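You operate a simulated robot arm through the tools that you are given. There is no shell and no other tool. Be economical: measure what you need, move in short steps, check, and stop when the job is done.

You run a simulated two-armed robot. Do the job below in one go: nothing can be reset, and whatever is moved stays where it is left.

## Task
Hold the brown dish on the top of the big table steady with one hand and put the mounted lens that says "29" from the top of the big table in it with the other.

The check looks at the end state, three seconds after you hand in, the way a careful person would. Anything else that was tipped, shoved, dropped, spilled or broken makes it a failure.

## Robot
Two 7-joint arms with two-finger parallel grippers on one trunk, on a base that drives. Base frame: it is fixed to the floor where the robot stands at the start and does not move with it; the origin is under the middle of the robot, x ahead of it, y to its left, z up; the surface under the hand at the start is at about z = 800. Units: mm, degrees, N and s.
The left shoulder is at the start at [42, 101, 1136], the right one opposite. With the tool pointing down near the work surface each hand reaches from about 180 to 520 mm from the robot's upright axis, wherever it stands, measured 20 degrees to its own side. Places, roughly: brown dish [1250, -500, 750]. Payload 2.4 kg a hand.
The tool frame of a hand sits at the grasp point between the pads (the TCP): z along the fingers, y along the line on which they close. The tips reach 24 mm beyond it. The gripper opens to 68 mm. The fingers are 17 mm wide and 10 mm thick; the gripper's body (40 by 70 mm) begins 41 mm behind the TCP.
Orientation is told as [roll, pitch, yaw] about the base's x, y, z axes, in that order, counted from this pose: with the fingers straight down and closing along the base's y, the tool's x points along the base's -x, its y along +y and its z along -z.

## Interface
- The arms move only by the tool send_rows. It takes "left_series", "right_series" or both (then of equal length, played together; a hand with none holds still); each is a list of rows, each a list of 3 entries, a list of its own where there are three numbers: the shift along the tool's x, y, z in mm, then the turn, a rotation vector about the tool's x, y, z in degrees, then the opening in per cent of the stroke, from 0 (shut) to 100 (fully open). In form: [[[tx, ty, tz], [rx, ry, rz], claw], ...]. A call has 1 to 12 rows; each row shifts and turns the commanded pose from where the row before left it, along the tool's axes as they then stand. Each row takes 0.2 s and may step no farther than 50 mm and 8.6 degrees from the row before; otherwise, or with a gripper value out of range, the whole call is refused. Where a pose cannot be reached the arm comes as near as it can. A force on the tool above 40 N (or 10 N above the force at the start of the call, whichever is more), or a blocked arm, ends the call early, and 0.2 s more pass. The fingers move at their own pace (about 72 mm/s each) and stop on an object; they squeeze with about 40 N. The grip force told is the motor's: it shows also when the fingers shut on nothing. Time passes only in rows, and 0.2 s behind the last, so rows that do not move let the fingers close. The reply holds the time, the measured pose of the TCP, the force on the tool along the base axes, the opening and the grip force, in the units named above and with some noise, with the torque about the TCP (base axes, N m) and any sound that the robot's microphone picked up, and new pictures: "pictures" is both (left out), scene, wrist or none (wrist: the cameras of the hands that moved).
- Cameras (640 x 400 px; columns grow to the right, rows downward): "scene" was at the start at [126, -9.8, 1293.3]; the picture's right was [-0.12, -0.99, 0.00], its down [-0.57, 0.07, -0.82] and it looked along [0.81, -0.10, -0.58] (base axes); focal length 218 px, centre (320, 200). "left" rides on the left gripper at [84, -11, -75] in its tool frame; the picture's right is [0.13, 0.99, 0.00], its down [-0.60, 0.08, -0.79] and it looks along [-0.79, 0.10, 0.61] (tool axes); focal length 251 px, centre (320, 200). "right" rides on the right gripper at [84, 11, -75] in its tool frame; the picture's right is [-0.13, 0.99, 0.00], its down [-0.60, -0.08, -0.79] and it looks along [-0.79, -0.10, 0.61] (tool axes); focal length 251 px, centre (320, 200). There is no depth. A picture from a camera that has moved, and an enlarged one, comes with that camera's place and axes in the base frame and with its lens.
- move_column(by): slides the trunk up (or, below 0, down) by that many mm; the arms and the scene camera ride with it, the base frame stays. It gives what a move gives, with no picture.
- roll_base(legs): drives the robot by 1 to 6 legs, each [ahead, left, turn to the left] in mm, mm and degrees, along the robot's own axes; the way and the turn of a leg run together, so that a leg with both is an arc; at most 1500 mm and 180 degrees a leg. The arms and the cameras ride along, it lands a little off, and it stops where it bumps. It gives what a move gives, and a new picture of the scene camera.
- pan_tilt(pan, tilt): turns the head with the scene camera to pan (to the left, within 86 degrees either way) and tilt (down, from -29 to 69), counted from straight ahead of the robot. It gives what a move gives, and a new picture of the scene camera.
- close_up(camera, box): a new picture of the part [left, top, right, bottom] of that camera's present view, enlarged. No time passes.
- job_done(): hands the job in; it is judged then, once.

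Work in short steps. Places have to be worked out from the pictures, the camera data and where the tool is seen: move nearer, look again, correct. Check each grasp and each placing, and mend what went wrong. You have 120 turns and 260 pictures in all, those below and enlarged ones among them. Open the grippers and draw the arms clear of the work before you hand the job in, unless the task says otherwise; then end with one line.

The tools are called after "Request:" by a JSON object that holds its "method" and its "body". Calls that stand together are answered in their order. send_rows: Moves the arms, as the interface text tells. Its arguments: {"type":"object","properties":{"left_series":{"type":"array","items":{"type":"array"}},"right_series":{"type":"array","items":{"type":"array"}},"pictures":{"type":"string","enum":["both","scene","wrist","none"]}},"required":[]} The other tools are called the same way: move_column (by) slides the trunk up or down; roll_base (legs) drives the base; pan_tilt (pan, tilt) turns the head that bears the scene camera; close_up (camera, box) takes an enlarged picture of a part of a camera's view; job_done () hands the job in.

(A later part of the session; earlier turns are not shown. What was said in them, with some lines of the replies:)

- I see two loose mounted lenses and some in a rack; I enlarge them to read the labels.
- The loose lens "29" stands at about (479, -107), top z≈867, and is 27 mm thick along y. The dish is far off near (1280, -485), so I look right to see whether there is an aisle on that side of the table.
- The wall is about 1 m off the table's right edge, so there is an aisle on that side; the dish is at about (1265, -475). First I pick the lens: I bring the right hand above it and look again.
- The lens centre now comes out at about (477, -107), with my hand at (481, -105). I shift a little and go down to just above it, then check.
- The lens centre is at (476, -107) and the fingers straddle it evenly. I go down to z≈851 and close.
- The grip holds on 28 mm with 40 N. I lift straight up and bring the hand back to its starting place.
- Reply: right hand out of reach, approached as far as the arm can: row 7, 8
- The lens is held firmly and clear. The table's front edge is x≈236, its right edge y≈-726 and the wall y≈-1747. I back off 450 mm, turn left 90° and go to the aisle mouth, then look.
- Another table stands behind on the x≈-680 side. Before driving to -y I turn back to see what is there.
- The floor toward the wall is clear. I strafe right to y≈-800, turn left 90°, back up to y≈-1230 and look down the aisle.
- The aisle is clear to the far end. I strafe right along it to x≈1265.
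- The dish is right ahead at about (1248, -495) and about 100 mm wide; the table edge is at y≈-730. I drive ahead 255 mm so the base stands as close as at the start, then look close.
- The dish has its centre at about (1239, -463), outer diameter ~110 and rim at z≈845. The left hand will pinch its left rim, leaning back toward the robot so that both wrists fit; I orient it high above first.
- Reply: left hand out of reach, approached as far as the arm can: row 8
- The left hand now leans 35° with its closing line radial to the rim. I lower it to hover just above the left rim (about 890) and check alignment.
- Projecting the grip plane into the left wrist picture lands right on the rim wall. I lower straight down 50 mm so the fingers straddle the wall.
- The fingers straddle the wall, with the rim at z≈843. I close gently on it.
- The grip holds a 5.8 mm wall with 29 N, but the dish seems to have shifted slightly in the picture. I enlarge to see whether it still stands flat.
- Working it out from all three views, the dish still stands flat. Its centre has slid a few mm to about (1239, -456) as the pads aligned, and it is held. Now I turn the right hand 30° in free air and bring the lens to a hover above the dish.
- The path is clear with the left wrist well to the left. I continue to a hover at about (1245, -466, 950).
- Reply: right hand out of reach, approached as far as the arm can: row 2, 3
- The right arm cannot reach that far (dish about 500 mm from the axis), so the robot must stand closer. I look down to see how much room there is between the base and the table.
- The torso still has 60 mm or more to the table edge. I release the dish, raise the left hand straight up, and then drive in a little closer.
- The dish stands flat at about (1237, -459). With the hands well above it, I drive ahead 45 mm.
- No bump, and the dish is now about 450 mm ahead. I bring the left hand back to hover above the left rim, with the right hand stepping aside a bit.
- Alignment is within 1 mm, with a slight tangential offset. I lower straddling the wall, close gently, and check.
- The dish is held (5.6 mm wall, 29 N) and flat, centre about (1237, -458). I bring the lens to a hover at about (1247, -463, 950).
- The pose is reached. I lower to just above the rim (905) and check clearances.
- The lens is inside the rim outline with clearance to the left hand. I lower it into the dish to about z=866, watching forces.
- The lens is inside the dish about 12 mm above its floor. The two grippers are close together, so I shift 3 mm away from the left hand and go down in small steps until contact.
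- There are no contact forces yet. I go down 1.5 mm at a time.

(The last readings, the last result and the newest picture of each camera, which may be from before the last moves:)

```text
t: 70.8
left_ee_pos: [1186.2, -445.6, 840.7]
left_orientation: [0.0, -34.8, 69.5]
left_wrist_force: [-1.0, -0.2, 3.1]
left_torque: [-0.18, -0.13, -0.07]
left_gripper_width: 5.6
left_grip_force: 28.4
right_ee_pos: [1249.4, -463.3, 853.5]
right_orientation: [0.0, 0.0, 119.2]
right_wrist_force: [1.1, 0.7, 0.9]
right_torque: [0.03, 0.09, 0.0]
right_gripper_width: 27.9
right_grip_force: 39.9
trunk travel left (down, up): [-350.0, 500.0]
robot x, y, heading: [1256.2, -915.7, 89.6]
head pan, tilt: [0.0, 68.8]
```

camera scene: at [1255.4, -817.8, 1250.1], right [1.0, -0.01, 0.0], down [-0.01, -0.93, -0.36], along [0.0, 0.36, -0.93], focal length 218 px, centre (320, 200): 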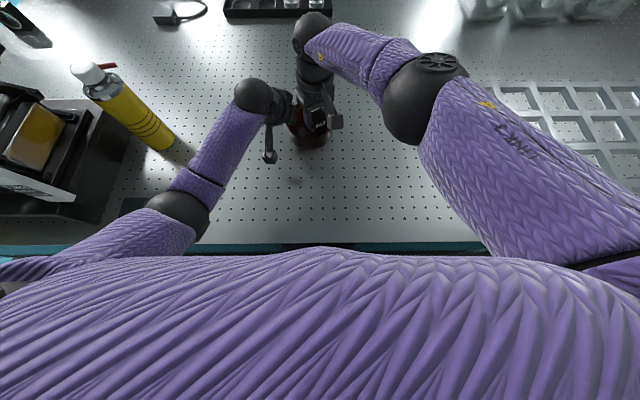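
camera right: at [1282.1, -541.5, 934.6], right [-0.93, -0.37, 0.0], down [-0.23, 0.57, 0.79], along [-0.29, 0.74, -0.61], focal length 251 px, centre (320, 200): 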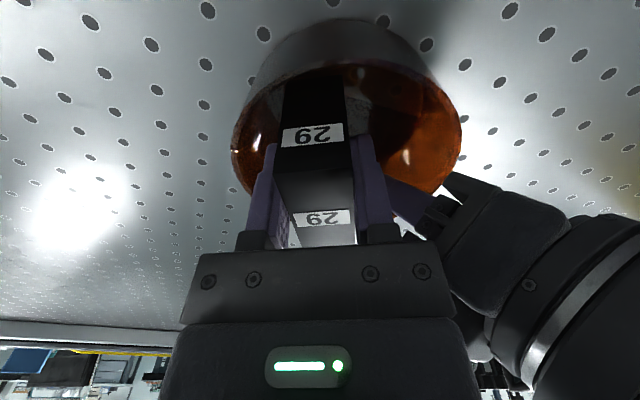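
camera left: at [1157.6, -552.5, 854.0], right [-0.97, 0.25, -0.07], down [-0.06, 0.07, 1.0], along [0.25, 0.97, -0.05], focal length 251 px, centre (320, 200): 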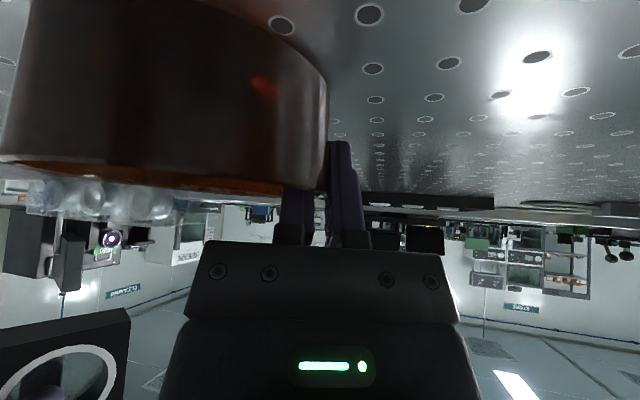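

The vertical force rose from -2.4 to +0.9 N, so the lens stands on the dish floor. I open the right gripper a little.

Request:
{"method": "send_rows", "body": {"right_series": [[[0, 0, 0], [0, 0, 0], 44], [[0, 0, 0], [0, 0, 0], 50], [[0, 0, 0], [0, 0, 0], 54], [[0, 0, 0], [0, 0, 0], 54]]}}

Request:
{"method": "close_up", "body": {"camera": "scene", "box": [270, 70, 350, 150]}}

```text
t: 71.8
left_ee_pos: [1185.8, -443.5, 839.4]
left_orientation: [0.0, -34.9, 69.5]
left_wrist_force: [-2.6, -0.9, 2.3]
left_torque: [-0.12, -0.2, -0.14]
left_gripper_width: 5.3
left_grip_force: 28.3
right_ee_pos: [1249.8, -462.6, 853.8]
right_orientation: [0.0, 0.0, 119.2]
right_wrist_force: [2.2, 0.6, 1.0]
right_torque: [-0.04, 0.13, -0.04]
right_gripper_width: 36.6
right_grip_force: 0.0
trunk travel left (down, up): [-350.0, 500.0]
robot x, y, heading: [1254.9, -912.9, 89.4]
head pan, tilt: [0.0, 68.8]
camera scene: at [1255.4, -818.0, 1250.2], right [1.0, -0.01, 0.0], down [-0.01, -0.93, -0.36], along [0.0, 0.36, -0.93], focal length 218 px, centre (320, 200)
camera right: at [1281.7, -541.6, 928.3], right [-0.93, -0.37, 0.0], down [-0.23, 0.57, 0.79], along [-0.29, 0.74, -0.61], focal length 251 px, centre (320, 200)
```

scene: 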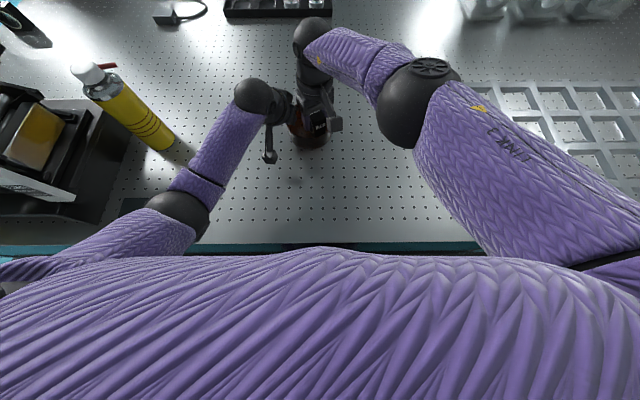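
right: 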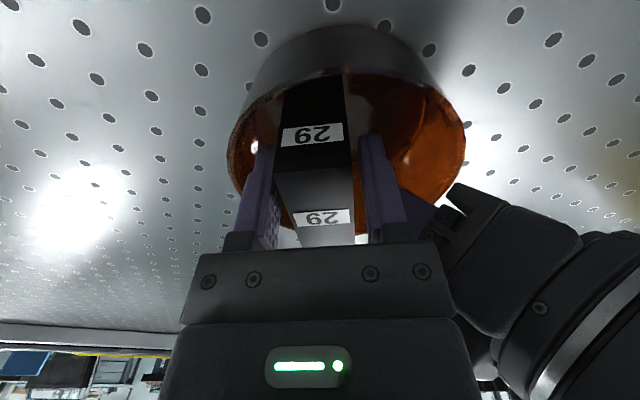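

```text
5.00 times, centred on (310, 110) of scene
camera zoom: at [1255.4, -818.0, 1250.2], right [1.0, -0.01, 0.0], down [-0.01, -0.93, -0.36], along [0.0, 0.36, -0.93], focal length 1092 px, centre (370, 650)
```

zoom: 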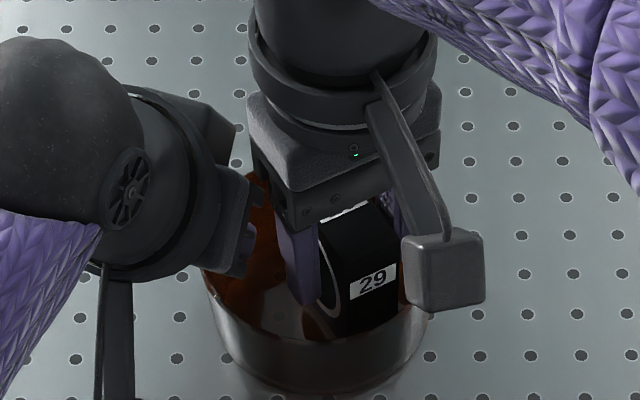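

The lens stands upright and free. The ±2 N side forces suggest the two grippers touch lightly, so I close the right fingers a touch (still clear of the lens) and lift straight up.

Request:
{"method": "send_rows", "body": {"right_series": [[[0, 0, 0], [0, 0, 0], 50], [[0, -1, 0], [0, 0, 0], 50], [[0, 0, 0], [0, 0, 0], 50]], "pictures": "none"}}

Request:
{"method": "send_rows", "body": {"right_series": [[[0, 0, -5], [0, 0, 0], 50], [[0, 0, -10], [0, 0, 0], 50], [[0, 0, -15], [0, 0, 0], 50], [[0, 0, 0], [0, 0, 0], 50]]}}

Request:
{"method": "close_up", "body": {"camera": "scene", "box": [270, 70, 350, 150]}}

```text
t: 72.6
left_ee_pos: [1184.7, -445.4, 839.9]
left_orientation: [0.0, -34.8, 69.5]
left_wrist_force: [-1.6, 0.2, 2.5]
left_torque: [-0.28, -0.08, -0.03]
left_gripper_width: 5.2
left_grip_force: 27.8
right_ee_pos: [1250.5, -462.2, 853.8]
right_orientation: [0.0, 0.0, 119.4]
right_wrist_force: [-0.1, 0.3, 0.5]
right_torque: [0.03, -0.04, 0.0]
right_gripper_width: 34.0
right_grip_force: 0.0
trunk travel left (down, up): [-350.0, 500.0]
robot x, y, heading: [1255.4, -912.6, 89.4]
head pan, tilt: [0.0, 68.8]
```

```text
t: 73.6
left_ee_pos: [1185.8, -444.7, 839.4]
left_orientation: [0.0, -34.9, 69.6]
left_wrist_force: [-0.7, -0.2, 3.4]
left_torque: [-0.23, -0.11, -0.06]
left_gripper_width: 5.2
left_grip_force: 28.0
right_ee_pos: [1251.5, -462.1, 882.8]
right_orientation: [0.0, 0.0, 119.3]
right_wrist_force: [0.6, -0.3, -0.2]
right_torque: [-0.01, -0.03, 0.01]
right_gripper_width: 33.6
right_grip_force: 0.1
trunk travel left (down, up): [-350.0, 500.0]
robot x, y, heading: [1255.1, -916.8, 89.1]
head pan, tilt: [0.0, 68.8]
camera scene: at [1255.4, -818.0, 1250.2], right [1.0, -0.01, 0.0], down [-0.01, -0.93, -0.36], along [0.0, 0.36, -0.93], focal length 218 px, centre (320, 200)
camera right: at [1283.1, -540.5, 957.5], right [-0.93, -0.37, 0.0], down [-0.23, 0.57, 0.79], along [-0.3, 0.74, -0.61], focal length 251 px, centre (320, 200)
```

scene: 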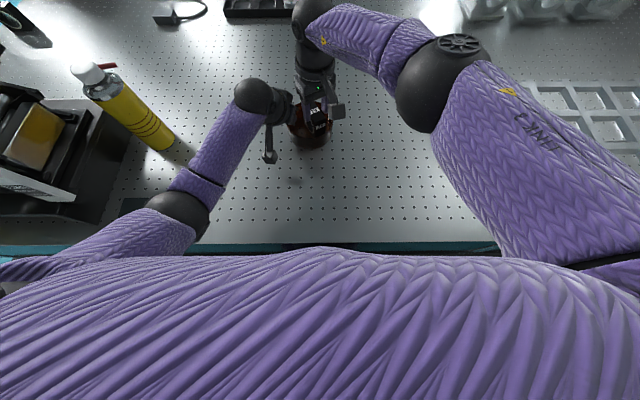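
right: 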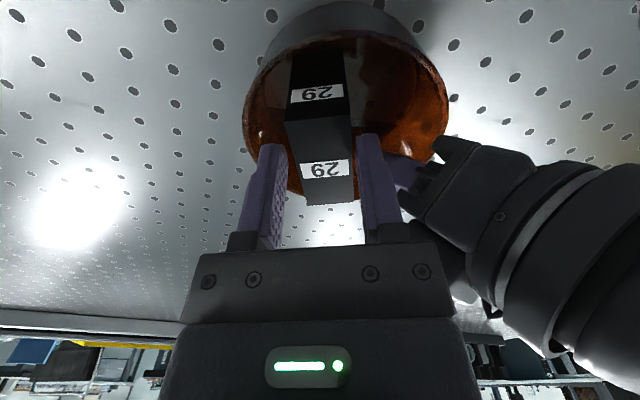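

```text
5.00 times, centred on (310, 110) of scene
camera zoom: at [1255.4, -818.0, 1250.2], right [1.0, -0.01, 0.0], down [-0.01, -0.93, -0.36], along [0.0, 0.36, -0.93], focal length 1092 px, centre (370, 650)
```

zoom: 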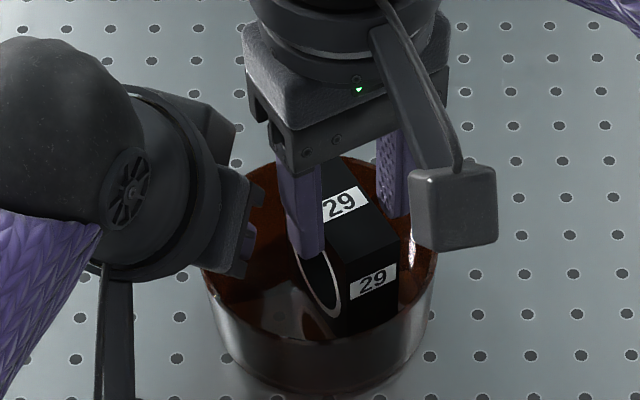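

The lens stands upright in the dish and the right fingers come away clean. I raise the right hand fully and move it off to the right.

Request:
{"method": "send_rows", "body": {"right_series": [[[0, 0, -25], [0, 0, 0], 50], [[0, 0, -35], [0, 0, 0], 50], [[0, 0, -40], [0, 0, 0], 50], [[20, -36, -5], [0, 0, 0], 50], [[20, -36, -5], [0, 0, 0], 50], [[20, -36, -5], [0, 0, 0], 50], [[20, -36, -5], [0, 0, 0], 50]], "pictures": "scene"}}

Request:
{"method": "close_up", "body": {"camera": "scene", "box": [260, 70, 360, 160]}}

```text
t: 75.2
left_ee_pos: [1186.4, -445.4, 839.4]
left_orientation: [0.0, -35.0, 69.6]
left_wrist_force: [1.5, 0.3, 3.0]
left_torque: [-0.12, -0.03, 0.0]
left_gripper_width: 5.3
left_grip_force: 28.8
right_ee_pos: [1403.9, -463.1, 1000.1]
right_orientation: [0.0, 0.0, 119.3]
right_wrist_force: [-0.8, -0.6, 0.0]
right_torque: [-0.02, 0.0, -0.01]
right_gripper_width: 34.1
right_grip_force: 0.0
right hand out of reach, approached as far as the arm can: row 7
trunk travel left (down, up): [-350.0, 500.0]
robot x, y, heading: [1257.4, -912.9, 89.1]
head pan, tilt: [0.0, 68.8]
camera scene: at [1255.4, -818.0, 1250.2], right [1.0, -0.01, 0.0], down [-0.01, -0.93, -0.36], along [0.0, 0.36, -0.93], focal length 218 px, centre (320, 200)
```

scene: 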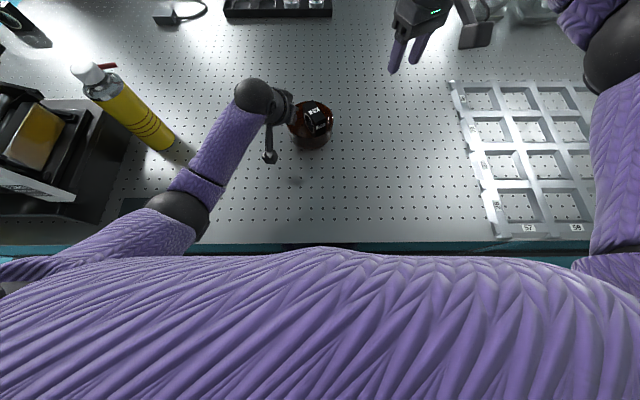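

```text
4.44 times, centred on (310, 115) of scene
camera zoom: at [1255.4, -818.0, 1250.2], right [1.0, -0.01, 0.0], down [-0.01, -0.93, -0.36], along [0.0, 0.36, -0.93], focal length 971 px, centre (364, 578)
```

zoom: 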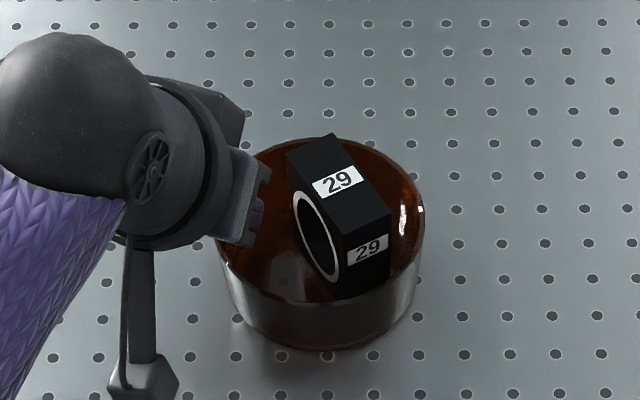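

The lens stands well inside the dish. Now I open the left fingers modestly and lift straight up.

Request:
{"method": "send_rows", "body": {"left_series": [[[0, 0, 0], [0, 0, 0], 12], [[0, 0, 0], [0, 0, 0], 20], [[0, 0, 0], [0, 0, 0], 32], [[0, 0, 0], [0, 0, 0], 32], [[-8.6, 0, -12.3], [0, 0, 0], 32], [[-17.2, 0, -24.6], [0, 0, 0], 32], [[-25, 0, -35.7], [0, 0, 0], 32], [[-17, 0, -24], [0, 0, 0], 32], [[0, 0, 0], [0, 0, 0], 32]], "pictures": "scene"}}

Request:
{"method": "close_up", "body": {"camera": "scene", "box": [260, 70, 360, 160]}}

```text
t: 77.2
left_ee_pos: [1187.4, -443.8, 957.8]
left_orientation: [0.0, -34.9, 69.5]
left_wrist_force: [0.8, -0.2, 0.8]
left_torque: [-0.01, -0.01, 0.0]
left_gripper_width: 21.8
left_grip_force: 0.1
right_ee_pos: [1404.7, -463.0, 1000.5]
right_orientation: [-0.1, 0.0, 119.2]
right_wrist_force: [-1.1, 0.3, 0.0]
right_torque: [0.02, -0.02, 0.01]
right_gripper_width: 34.2
right_grip_force: 0.0
trunk travel left (down, up): [-350.0, 500.0]
robot x, y, heading: [1252.2, -915.8, 89.4]
head pan, tilt: [0.0, 68.8]
camera scene: at [1255.5, -817.8, 1250.1], right [1.0, -0.01, 0.0], down [-0.01, -0.93, -0.36], along [0.0, 0.36, -0.93], focal length 218 px, centre (320, 200)
```

scene: 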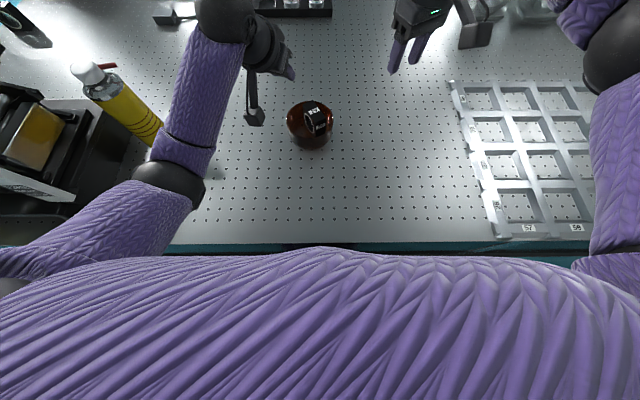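

```text
4.44 times, centred on (310, 115) of scene
camera zoom: at [1255.5, -817.8, 1250.1], right [1.0, -0.01, 0.0], down [-0.01, -0.93, -0.36], along [0.0, 0.36, -0.93], focal length 971 px, centre (364, 578)
```

zoom: 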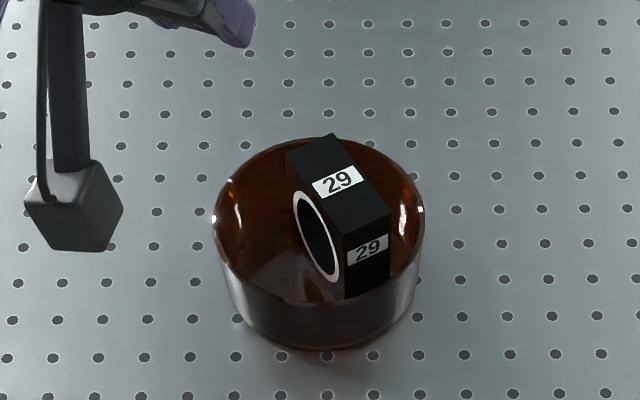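

The lens stands stably in the dish. I open both grippers fully and back the robot off to draw the arms clear of the work.

Request:
{"method": "send_rows", "body": {"left_series": [[[0, 0, 0], [0, 0, 0], 100], [[-17, 0, -24.6], [0, 0, 0], 100], [[0, 0, 0], [0, 0, 0], 100]], "right_series": [[[0, 0, 0], [0, 0, 0], 100], [[0, 0, 0], [0, 0, 0], 100], [[0, 0, 0], [0, 0, 0], 100]], "pictures": "none"}}

Request:
{"method": "roll_base", "body": {"legs": [[-280, 0, 0]]}}

Request:
{"method": "pan_tilt", "body": {"pan": 0, "tilt": 40}}

Request:
{"method": "close_up", "body": {"camera": "scene", "box": [260, 140, 380, 240]}}

```text
t: 78.0
left_ee_pos: [1186.4, -443.1, 986.6]
left_orientation: [0.0, -35.0, 69.5]
left_wrist_force: [0.8, 0.3, -0.5]
left_torque: [0.02, -0.02, 0.01]
left_gripper_width: 67.9
left_grip_force: 0.0
right_ee_pos: [1404.0, -462.9, 1000.8]
right_orientation: [-0.1, 0.0, 119.3]
right_wrist_force: [0.7, 0.1, 0.7]
right_torque: [0.04, 0.0, 0.01]
right_gripper_width: 67.9
right_grip_force: 0.1
trunk travel left (down, up): [-350.0, 500.0]
robot x, y, heading: [1253.6, -913.3, 89.2]
head pan, tilt: [0.0, 68.8]
```

```text
t: 80.0
left_ee_pos: [1184.4, -724.9, 986.5]
left_orientation: [0.0, -34.9, 69.4]
left_wrist_force: [-0.6, 0.4, -0.8]
left_torque: [0.0, 0.01, -0.01]
left_gripper_width: 67.8
left_grip_force: 0.1
right_ee_pos: [1400.6, -742.2, 1001.0]
right_orientation: [-0.1, 0.0, 119.3]
right_wrist_force: [-0.4, 0.0, 0.0]
right_torque: [0.01, -0.02, 0.0]
right_gripper_width: 67.8
right_grip_force: 0.1
trunk travel left (down, up): [-350.0, 500.0]
robot x, y, heading: [1257.2, -1194.4, 89.7]
head pan, tilt: [0.0, 68.8]
camera scene: at [1252.7, -1098.3, 1250.2], right [1.0, -0.01, 0.0], down [-0.01, -0.93, -0.36], along [0.0, 0.36, -0.93], focal length 218 px, centre (320, 200)
```

scene: 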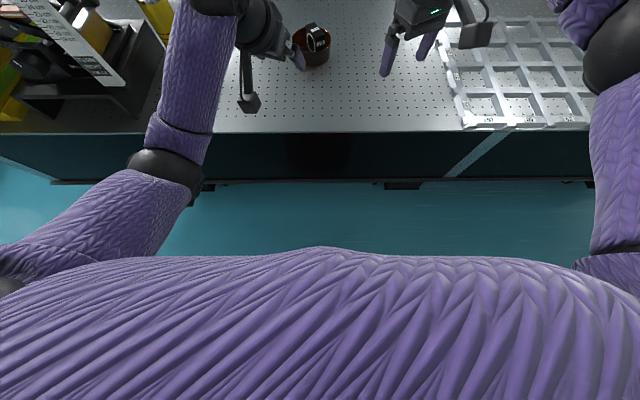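

```text
t: 80.9
left_ee_pos: [1183.2, -724.4, 986.4]
left_orientation: [0.1, -34.8, 69.6]
left_wrist_force: [-0.5, -0.4, -1.2]
left_torque: [0.03, 0.0, -0.02]
left_gripper_width: 67.8
left_grip_force: 0.1
right_ee_pos: [1400.5, -743.0, 1000.5]
right_orientation: [0.0, 0.0, 119.3]
right_wrist_force: [0.0, 0.2, 0.2]
right_torque: [-0.04, 0.03, 0.01]
right_gripper_width: 68.0
right_grip_force: 0.0
trunk travel left (down, up): [-350.0, 500.0]
robot x, y, heading: [1253.6, -1191.8, 89.5]
head pan, tilt: [0.0, 40.0]
camera scene: at [1253.0, -1068.9, 1286.2], right [1.0, -0.01, 0.0], down [-0.01, -0.64, -0.77], along [0.01, 0.77, -0.64], focal length 218 px, centre (320, 200)
```

scene: 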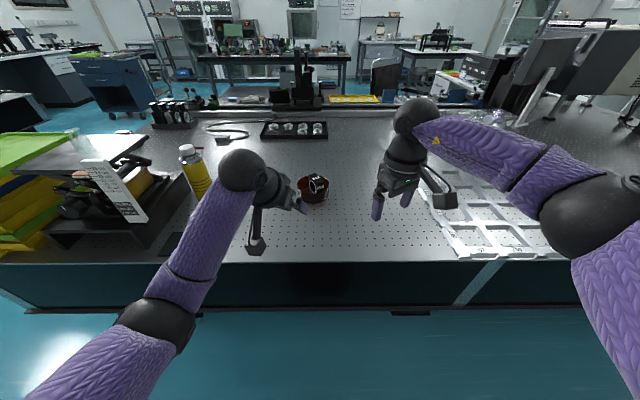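

```text
4.00 times, centred on (320, 190) of scene
camera zoom: at [1253.0, -1068.9, 1286.2], right [1.0, -0.01, 0.0], down [-0.01, -0.64, -0.77], along [0.01, 0.77, -0.64], focal length 874 px, centre (320, 240)
```

zoom: 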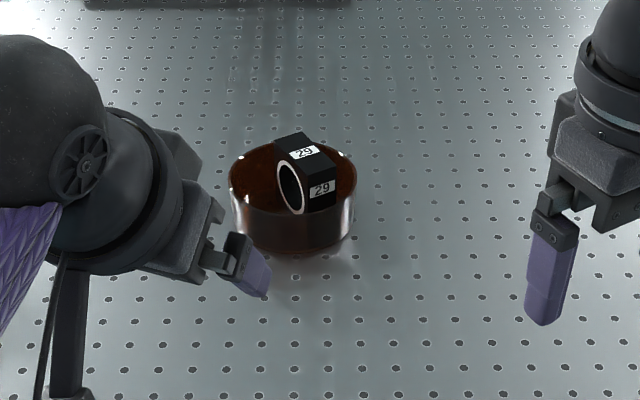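

The lens stands in the dish, nothing else looks disturbed, and both hands are open and clear, so I hand in.

Request:
{"method": "job_done", "body": {}}

```text
The job is handed in.
```

The lens marked "29" is standing upright in the brown dish. The left hand held the dish's rim while the right hand lowered the lens in. Closing the grip slid the dish by a few millimetres, and nothing else looked disturbed when I handed in.
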